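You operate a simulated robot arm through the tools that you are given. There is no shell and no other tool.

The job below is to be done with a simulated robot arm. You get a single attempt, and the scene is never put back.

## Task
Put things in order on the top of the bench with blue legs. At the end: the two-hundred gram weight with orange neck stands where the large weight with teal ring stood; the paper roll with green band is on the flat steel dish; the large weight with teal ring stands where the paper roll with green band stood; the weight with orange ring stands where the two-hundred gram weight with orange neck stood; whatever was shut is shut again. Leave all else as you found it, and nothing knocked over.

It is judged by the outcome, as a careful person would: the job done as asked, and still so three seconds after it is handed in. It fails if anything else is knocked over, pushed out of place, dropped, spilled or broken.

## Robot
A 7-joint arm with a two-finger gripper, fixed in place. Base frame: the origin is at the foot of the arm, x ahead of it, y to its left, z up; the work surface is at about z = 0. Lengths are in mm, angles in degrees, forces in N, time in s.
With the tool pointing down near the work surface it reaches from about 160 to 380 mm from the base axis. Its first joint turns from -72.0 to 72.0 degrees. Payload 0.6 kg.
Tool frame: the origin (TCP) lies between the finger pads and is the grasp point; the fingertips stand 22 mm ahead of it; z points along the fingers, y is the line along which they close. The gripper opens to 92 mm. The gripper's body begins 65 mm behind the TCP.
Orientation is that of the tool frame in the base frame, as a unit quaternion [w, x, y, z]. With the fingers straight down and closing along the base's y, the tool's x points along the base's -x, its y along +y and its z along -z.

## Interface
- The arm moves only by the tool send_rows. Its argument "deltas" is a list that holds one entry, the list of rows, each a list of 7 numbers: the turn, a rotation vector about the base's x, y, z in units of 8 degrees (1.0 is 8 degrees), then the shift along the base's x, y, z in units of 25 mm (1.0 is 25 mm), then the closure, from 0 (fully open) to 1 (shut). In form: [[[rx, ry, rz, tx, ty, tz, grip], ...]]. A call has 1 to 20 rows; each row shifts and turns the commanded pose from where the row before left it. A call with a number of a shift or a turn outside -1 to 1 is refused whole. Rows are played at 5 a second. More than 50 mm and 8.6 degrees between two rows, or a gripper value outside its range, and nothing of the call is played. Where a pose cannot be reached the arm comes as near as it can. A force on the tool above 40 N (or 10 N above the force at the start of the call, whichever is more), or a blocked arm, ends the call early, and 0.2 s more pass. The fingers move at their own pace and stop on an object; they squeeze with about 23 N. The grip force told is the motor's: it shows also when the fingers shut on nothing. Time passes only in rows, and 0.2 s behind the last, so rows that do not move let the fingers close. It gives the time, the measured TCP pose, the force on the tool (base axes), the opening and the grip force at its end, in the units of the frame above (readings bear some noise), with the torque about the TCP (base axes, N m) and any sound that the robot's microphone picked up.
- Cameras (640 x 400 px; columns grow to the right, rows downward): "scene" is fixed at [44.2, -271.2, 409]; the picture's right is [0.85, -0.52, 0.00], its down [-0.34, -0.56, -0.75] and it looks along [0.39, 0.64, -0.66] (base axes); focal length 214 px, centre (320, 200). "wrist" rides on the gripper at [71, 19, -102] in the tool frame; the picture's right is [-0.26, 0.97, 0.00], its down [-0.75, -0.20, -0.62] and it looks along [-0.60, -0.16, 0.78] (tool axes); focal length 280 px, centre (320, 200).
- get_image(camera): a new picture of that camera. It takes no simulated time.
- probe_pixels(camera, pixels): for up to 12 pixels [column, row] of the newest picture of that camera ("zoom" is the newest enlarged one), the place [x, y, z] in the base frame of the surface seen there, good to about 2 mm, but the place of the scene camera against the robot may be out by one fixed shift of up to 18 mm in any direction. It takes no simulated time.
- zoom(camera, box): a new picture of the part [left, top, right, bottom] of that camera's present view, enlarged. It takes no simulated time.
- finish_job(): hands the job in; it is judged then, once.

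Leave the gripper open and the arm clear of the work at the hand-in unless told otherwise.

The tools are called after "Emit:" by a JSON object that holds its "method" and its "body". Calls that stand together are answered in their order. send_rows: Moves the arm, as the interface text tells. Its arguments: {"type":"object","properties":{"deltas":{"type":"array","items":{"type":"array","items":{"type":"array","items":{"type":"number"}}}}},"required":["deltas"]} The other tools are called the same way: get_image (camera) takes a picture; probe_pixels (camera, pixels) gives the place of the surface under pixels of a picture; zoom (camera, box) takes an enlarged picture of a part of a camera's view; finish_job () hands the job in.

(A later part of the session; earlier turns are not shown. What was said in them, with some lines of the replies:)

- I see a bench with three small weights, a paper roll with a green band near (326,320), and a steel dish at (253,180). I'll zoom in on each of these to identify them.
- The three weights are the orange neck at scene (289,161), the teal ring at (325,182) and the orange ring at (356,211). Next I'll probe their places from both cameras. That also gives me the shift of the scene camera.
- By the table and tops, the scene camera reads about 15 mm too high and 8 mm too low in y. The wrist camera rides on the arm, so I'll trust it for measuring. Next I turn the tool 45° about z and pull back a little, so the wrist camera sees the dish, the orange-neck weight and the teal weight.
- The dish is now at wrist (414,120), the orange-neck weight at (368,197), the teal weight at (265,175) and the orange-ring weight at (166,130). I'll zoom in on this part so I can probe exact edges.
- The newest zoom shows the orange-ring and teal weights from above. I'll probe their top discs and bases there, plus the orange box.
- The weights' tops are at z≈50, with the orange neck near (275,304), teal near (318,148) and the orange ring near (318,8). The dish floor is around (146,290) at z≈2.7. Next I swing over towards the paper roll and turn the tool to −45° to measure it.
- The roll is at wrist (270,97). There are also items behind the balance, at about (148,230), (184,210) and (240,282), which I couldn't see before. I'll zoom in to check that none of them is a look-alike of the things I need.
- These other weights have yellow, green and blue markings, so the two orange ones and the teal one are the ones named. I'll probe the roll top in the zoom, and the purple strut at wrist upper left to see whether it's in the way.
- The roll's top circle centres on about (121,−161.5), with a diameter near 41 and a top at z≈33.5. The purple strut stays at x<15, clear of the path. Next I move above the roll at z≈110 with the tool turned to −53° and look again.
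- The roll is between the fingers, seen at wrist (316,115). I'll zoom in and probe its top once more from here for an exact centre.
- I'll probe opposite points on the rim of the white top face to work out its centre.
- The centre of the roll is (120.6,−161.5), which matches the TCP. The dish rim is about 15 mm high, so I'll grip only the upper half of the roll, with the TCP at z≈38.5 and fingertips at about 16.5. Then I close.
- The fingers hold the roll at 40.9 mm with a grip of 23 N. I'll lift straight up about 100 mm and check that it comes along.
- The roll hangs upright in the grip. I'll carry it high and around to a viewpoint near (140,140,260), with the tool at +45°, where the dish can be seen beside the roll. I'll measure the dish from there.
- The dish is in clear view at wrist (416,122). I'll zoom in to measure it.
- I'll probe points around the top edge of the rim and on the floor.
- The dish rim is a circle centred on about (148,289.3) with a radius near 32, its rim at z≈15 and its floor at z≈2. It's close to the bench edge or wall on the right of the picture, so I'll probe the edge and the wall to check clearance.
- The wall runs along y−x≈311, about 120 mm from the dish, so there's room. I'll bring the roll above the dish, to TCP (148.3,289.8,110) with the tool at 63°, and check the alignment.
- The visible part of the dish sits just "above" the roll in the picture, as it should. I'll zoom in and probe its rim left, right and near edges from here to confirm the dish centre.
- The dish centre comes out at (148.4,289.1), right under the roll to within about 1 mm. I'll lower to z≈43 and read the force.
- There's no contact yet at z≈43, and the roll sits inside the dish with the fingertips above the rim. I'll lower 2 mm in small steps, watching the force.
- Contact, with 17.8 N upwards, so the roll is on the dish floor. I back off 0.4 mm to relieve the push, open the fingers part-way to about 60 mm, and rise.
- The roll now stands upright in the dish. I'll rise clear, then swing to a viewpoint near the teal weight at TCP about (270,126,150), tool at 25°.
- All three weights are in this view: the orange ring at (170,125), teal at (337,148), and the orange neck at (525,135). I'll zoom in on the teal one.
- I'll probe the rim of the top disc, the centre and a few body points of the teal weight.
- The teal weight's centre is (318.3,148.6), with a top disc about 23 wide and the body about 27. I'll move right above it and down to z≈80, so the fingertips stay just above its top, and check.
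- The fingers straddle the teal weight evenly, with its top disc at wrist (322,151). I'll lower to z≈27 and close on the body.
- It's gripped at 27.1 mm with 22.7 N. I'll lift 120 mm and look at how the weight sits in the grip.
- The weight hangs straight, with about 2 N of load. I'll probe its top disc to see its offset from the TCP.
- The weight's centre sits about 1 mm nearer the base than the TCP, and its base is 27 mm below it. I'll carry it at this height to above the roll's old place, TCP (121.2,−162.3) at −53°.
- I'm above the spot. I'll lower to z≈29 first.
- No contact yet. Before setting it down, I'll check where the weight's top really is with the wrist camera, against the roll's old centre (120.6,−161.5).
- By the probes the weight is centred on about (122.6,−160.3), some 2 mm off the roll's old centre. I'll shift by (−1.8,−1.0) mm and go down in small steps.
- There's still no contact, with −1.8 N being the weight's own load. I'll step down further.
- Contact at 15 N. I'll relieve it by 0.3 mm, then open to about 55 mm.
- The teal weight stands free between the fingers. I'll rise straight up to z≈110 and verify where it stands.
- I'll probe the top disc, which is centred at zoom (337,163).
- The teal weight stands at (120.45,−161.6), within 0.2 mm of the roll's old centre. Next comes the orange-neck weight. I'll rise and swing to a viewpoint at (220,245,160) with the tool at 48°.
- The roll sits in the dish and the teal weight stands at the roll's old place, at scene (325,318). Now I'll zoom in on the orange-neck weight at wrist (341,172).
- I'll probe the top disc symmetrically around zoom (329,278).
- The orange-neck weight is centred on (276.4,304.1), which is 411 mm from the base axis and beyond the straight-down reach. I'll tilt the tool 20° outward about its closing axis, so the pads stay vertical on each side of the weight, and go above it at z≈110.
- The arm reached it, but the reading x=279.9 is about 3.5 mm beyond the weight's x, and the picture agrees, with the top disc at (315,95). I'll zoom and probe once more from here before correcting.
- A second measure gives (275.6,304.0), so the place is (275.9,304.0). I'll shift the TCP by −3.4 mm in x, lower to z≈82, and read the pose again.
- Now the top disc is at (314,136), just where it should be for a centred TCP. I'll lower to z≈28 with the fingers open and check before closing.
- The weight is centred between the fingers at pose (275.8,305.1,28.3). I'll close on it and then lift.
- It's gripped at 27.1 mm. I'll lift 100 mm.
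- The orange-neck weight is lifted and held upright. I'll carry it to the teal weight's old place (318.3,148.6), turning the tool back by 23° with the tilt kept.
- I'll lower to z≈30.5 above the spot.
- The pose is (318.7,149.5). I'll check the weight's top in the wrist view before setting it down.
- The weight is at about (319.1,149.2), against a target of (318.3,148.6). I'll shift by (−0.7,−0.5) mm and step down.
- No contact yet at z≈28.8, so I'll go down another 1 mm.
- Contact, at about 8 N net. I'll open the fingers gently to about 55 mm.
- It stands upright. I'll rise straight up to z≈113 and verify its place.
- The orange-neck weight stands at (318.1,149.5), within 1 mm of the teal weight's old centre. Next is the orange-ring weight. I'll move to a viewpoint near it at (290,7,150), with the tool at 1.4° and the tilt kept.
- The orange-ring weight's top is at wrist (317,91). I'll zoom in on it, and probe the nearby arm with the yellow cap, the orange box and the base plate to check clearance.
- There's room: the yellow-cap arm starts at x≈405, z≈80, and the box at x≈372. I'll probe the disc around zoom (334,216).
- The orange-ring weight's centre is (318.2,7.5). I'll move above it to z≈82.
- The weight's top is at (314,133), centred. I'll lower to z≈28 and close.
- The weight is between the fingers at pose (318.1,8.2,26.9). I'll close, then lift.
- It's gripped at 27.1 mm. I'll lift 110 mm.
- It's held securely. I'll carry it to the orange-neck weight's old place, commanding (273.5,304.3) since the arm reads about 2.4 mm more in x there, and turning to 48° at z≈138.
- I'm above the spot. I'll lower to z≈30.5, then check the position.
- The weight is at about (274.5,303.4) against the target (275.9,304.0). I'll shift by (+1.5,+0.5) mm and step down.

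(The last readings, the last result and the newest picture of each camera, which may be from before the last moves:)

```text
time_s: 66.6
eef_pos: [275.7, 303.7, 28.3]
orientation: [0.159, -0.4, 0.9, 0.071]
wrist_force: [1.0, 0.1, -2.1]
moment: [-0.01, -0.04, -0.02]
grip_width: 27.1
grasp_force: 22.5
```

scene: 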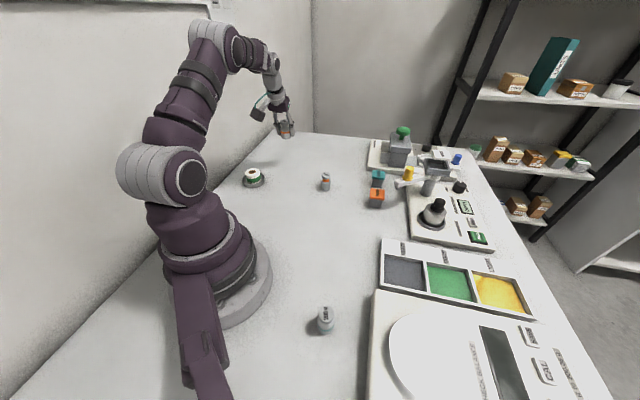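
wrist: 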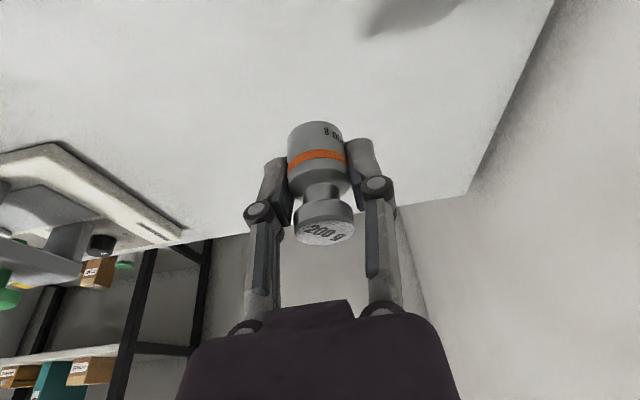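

The pose is (275.7,303.7,28.3) with no contact yet. I'll step down another 1 mm.

Emit:
{"method": "send_rows", "body": {"deltas": [[[0, 0, 0, 0, 0, -0.02, 1], [0, 0, 0, 0, 0, -0.02, 1], [0, 0, 0, 0, 0, 0, 1]]]}}

```text
time_s: 67.4
eef_pos: [276.0, 305.7, 27.6]
orientation: [0.159, -0.4, 0.9, 0.071]
wrist_force: [-1.8, -3.2, 10.0]
moment: [-0.06, 0.14, 0.05]
grip_width: 27.1
grasp_force: 22.8
```

Contact, at about 12 N net. I'll relieve it by 0.2 mm and open gently to about 55 mm.

Emit:
{"method": "send_rows", "body": {"deltas": [[[0, 0, 0, 0, 0, 0.008, 1], [0, 0, 0, 0, 0, 0, 0.75], [0, 0, 0, 0, 0, 0, 0.6], [0, 0, 0, 0, 0, 0, 0.4], [0, 0, 0, 0, 0, 0, 0.4], [0, 0, 0, 0, 0, 0, 0.4]]]}}

Emit:
{"method": "get_image", "body": {"camera": "wrist"}}

Emit:
{"method": "zoom", "body": {"camera": "scene", "box": [220, 90, 360, 200]}}

```text
time_s: 68.8
eef_pos: [276.0, 304.7, 27.8]
orientation: [0.159, -0.4, 0.9, 0.07]
wrist_force: [-0.8, -1.0, 0.8]
moment: [-0.03, 0.01, -0.01]
grip_width: 55.2
grasp_force: 0.0
```

```text
taken
```

wrist: 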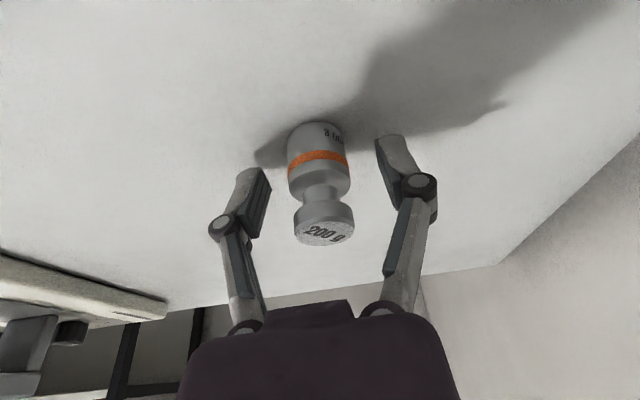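

```text
3.64 times, centred on (290, 145) of scene
```

zoom: 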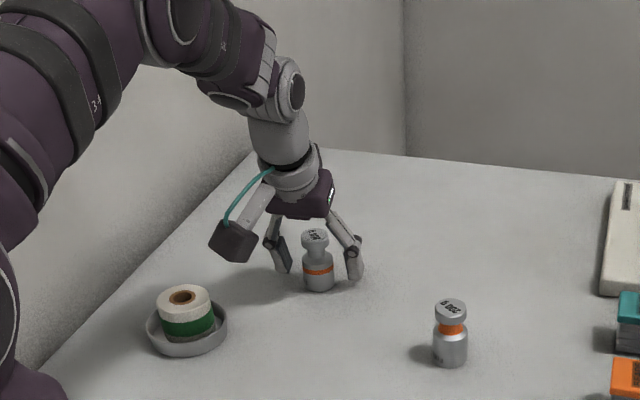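

It stands upright. I'll rise straight up to z≈113 and verify its place.

Emit:
{"method": "send_rows", "body": {"deltas": [[[0, 0, 0, 0, 0, 0.4, 0.4], [0, 0, 0, 0, 0, 0.9, 0.4], [0, 0, 0, 0, 0, 1, 0.4], [0, 0, 0, 0, 0, 1, 0.4], [0, 0, 0, 0, 0, 0.1, 0.4], [0, 0, 0, 0, 0, 0, 0.4]]]}}

Emit:
{"method": "get_image", "body": {"camera": "wrist"}}

Emit:
{"method": "get_image", "body": {"camera": "scene"}}

Emit:
{"method": "zoom", "body": {"camera": "wrist", "box": [275, 55, 355, 115]}}

```text
time_s: 70.2
eef_pos: [275.5, 304.0, 113.0]
orientation: [0.159, -0.4, 0.9, 0.071]
wrist_force: [-0.1, -0.3, -0.6]
moment: [0.01, -0.01, 0.01]
grip_width: 55.5
grasp_force: 0.1
```

```text
taken
```

wrist: 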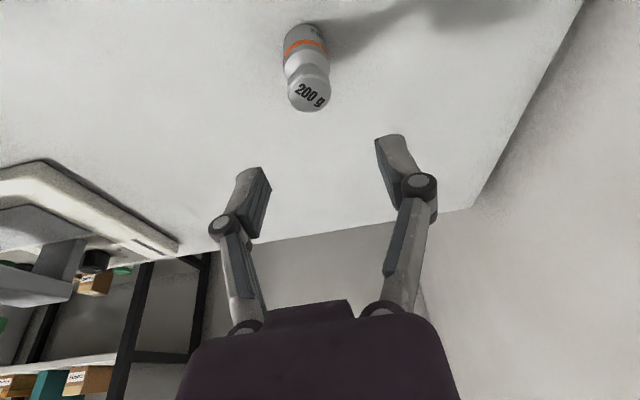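

```text
taken
```

scene: 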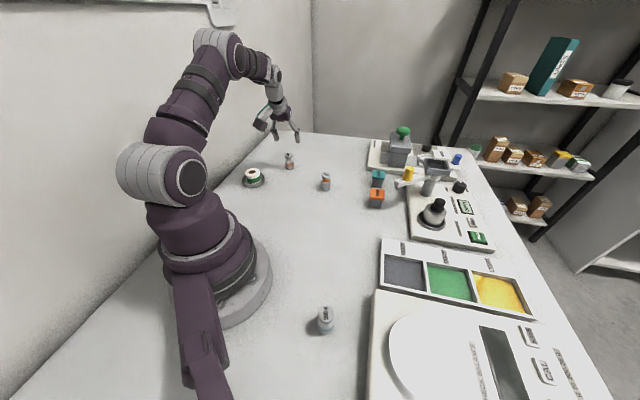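

```text
6.67 times, centred on (315, 85) of wrist
```

zoom: 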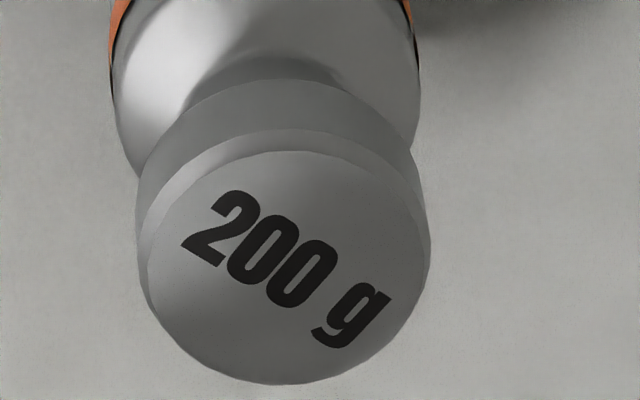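

I'll probe the disc around zoom (287,267).

Emit:
{"method": "probe_pixels", "body": {"camera": "zoom", "pixels": [[165, 267], [409, 267], [287, 165], [287, 369], [287, 267], [199, 195], [375, 339], [375, 195], [199, 339]]}}

Emit:
{"method": "probe_pixels", "body": {"camera": "scene", "pixels": [[289, 155], [325, 175], [253, 176], [325, 312]]}}

```text
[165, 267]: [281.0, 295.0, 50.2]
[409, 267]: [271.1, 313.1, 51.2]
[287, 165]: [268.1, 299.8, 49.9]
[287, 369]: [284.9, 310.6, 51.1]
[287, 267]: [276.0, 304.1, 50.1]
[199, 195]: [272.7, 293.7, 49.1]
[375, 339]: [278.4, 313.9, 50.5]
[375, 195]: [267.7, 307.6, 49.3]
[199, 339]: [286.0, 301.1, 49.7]
```

```text
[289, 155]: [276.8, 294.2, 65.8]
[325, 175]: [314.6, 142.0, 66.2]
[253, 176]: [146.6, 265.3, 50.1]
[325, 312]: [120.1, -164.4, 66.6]
```

The orange-ring weight stands at (276.2,304.3), within 0.5 mm of the target. Now I back the arm off: up and inward to about (192,157,260), untilting and opening the gripper fully. Then I'll do a last check.

Emit:
{"method": "send_rows", "body": {"deltas": [[[0, 0, 0, 0, 0, 1, 0.4], [-0.232, 0.209, 0, -0.415, -0.74, 0.6, 0.4], [-0.232, 0.209, 0, -0.415, -0.74, 0.6, 0.3], [-0.232, 0.209, 0, -0.415, -0.74, 0.6, 0.2], [-0.232, 0.209, 0, -0.415, -0.74, 0.6, 0.1], [-0.232, 0.209, 0, -0.415, -0.74, 0.6, 0], [-0.232, 0.209, 0, -0.415, -0.74, 0.6, 0], [-0.232, 0.209, 0, -0.415, -0.74, 0.6, 0], [-0.232, 0.209, 0, -0.415, -0.74, 0.6, 0], [0, 0, 0, 0, 0, 0, 0], [0, 0, 0, 0, 0, 0, 0]]]}}

Emit:
{"method": "get_image", "body": {"camera": "wrist"}}

Emit:
{"method": "get_image", "body": {"camera": "scene"}}

```text
time_s: 72.6
eef_pos: [192.6, 156.0, 258.7]
orientation: [0.001, -0.406, 0.914, -0.002]
wrist_force: [0.3, -0.2, -0.3]
moment: [-0.01, 0.01, 0.01]
grip_width: 91.9
grasp_force: 0.2
```

```text
taken
```

wrist: 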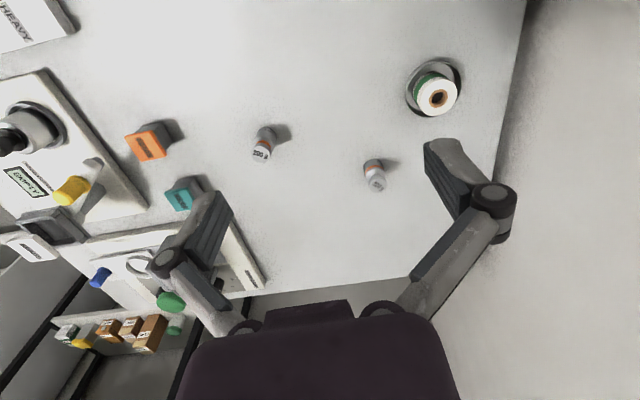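

```text
taken
```

scene: 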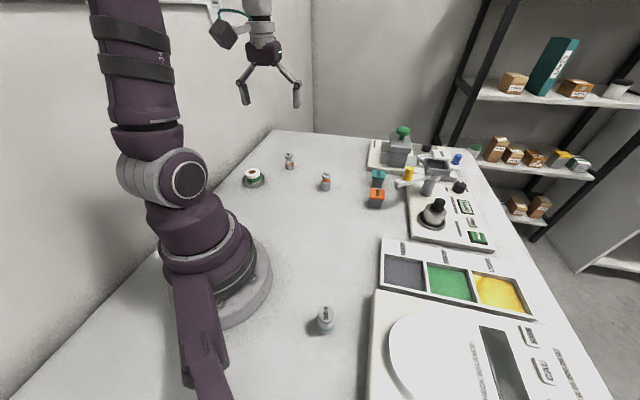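

Everything stands. I'll zoom in for a final look at the dish with the roll, the weights, and the untouched things.

Emit:
{"method": "zoom", "body": {"camera": "scene", "box": [230, 130, 400, 236]}}

Emit:
{"method": "zoom", "body": {"camera": "scene", "box": [280, 270, 380, 350]}}

Emit:
{"method": "zoom", "body": {"camera": "wrist", "box": [390, 45, 480, 125]}}

```text
3.76 times, centred on (315, 183) of scene
```

zoom: 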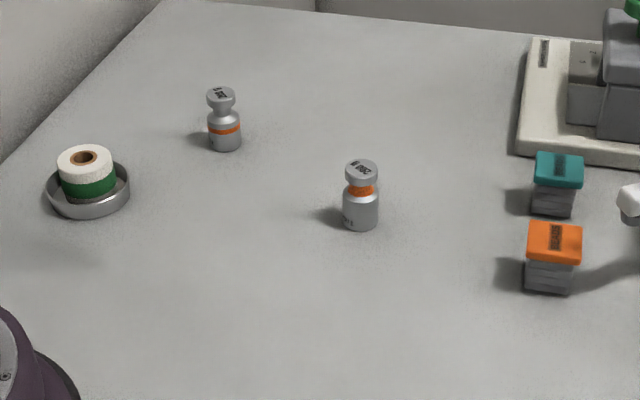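

```text
5.00 times, centred on (330, 310) of scene
```

zoom: 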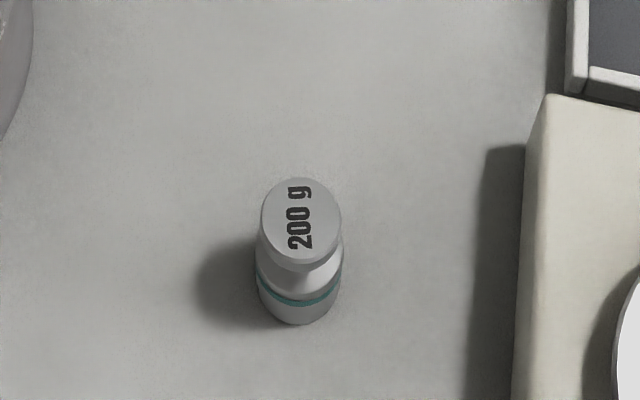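

```text
5.00 times, centred on (435, 85) of wrist
```

zoom: 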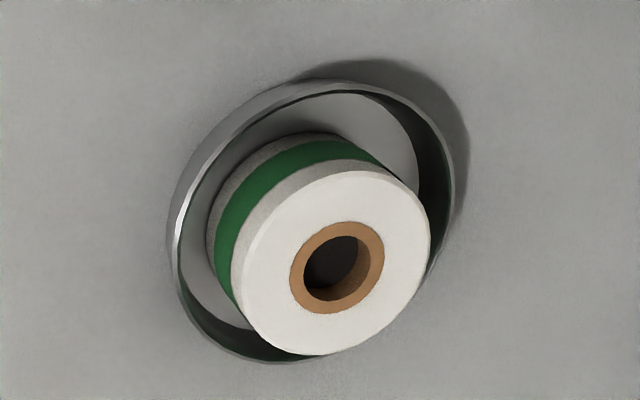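

All four moves are done:
- The roll stands flat in the steel dish, and the dish hasn't moved.
- The teal-ring weight is at the roll's old place.
- The orange-neck weight is at the teal weight's old place.
- The orange-ring weight is at the orange-neck weight's old place.

Nothing shut was opened and everything else looks unchanged. The gripper is open and the arm is clear of the work, so I'm handing the job in.

Emit:
{"method": "finish_job", "body": {}}

```text
The job is handed in.
```

I finished the rearrangement and handed the job in; I don't have the judge's result yet. In my last pictures everything I moved was upright. The two bead boxes, the dish and the other things in view looked unmoved. I didn't look again at the small weights behind the balance, but the arm never touched them.

| Item | Now | Distance from target |
|---|---|---|
| Paper roll with green band | Upright in the flat steel dish | Roughly centred by eye |
| Large weight with teal ring | Where the paper roll stood | About 0.2 mm |
| Two-hundred gram weight with orange neck | Where the teal-ring weight stood | About 1 mm |
| Weight with orange ring | Where the orange-neck weight stood | About 0.5 mm |

The distances come from averaged wrist-camera probes, and each probe is good to about 2 mm.

I opened nothing, so nothing needed shutting again. At hand-in the gripper was fully open and the arm was raised clear of the bench.
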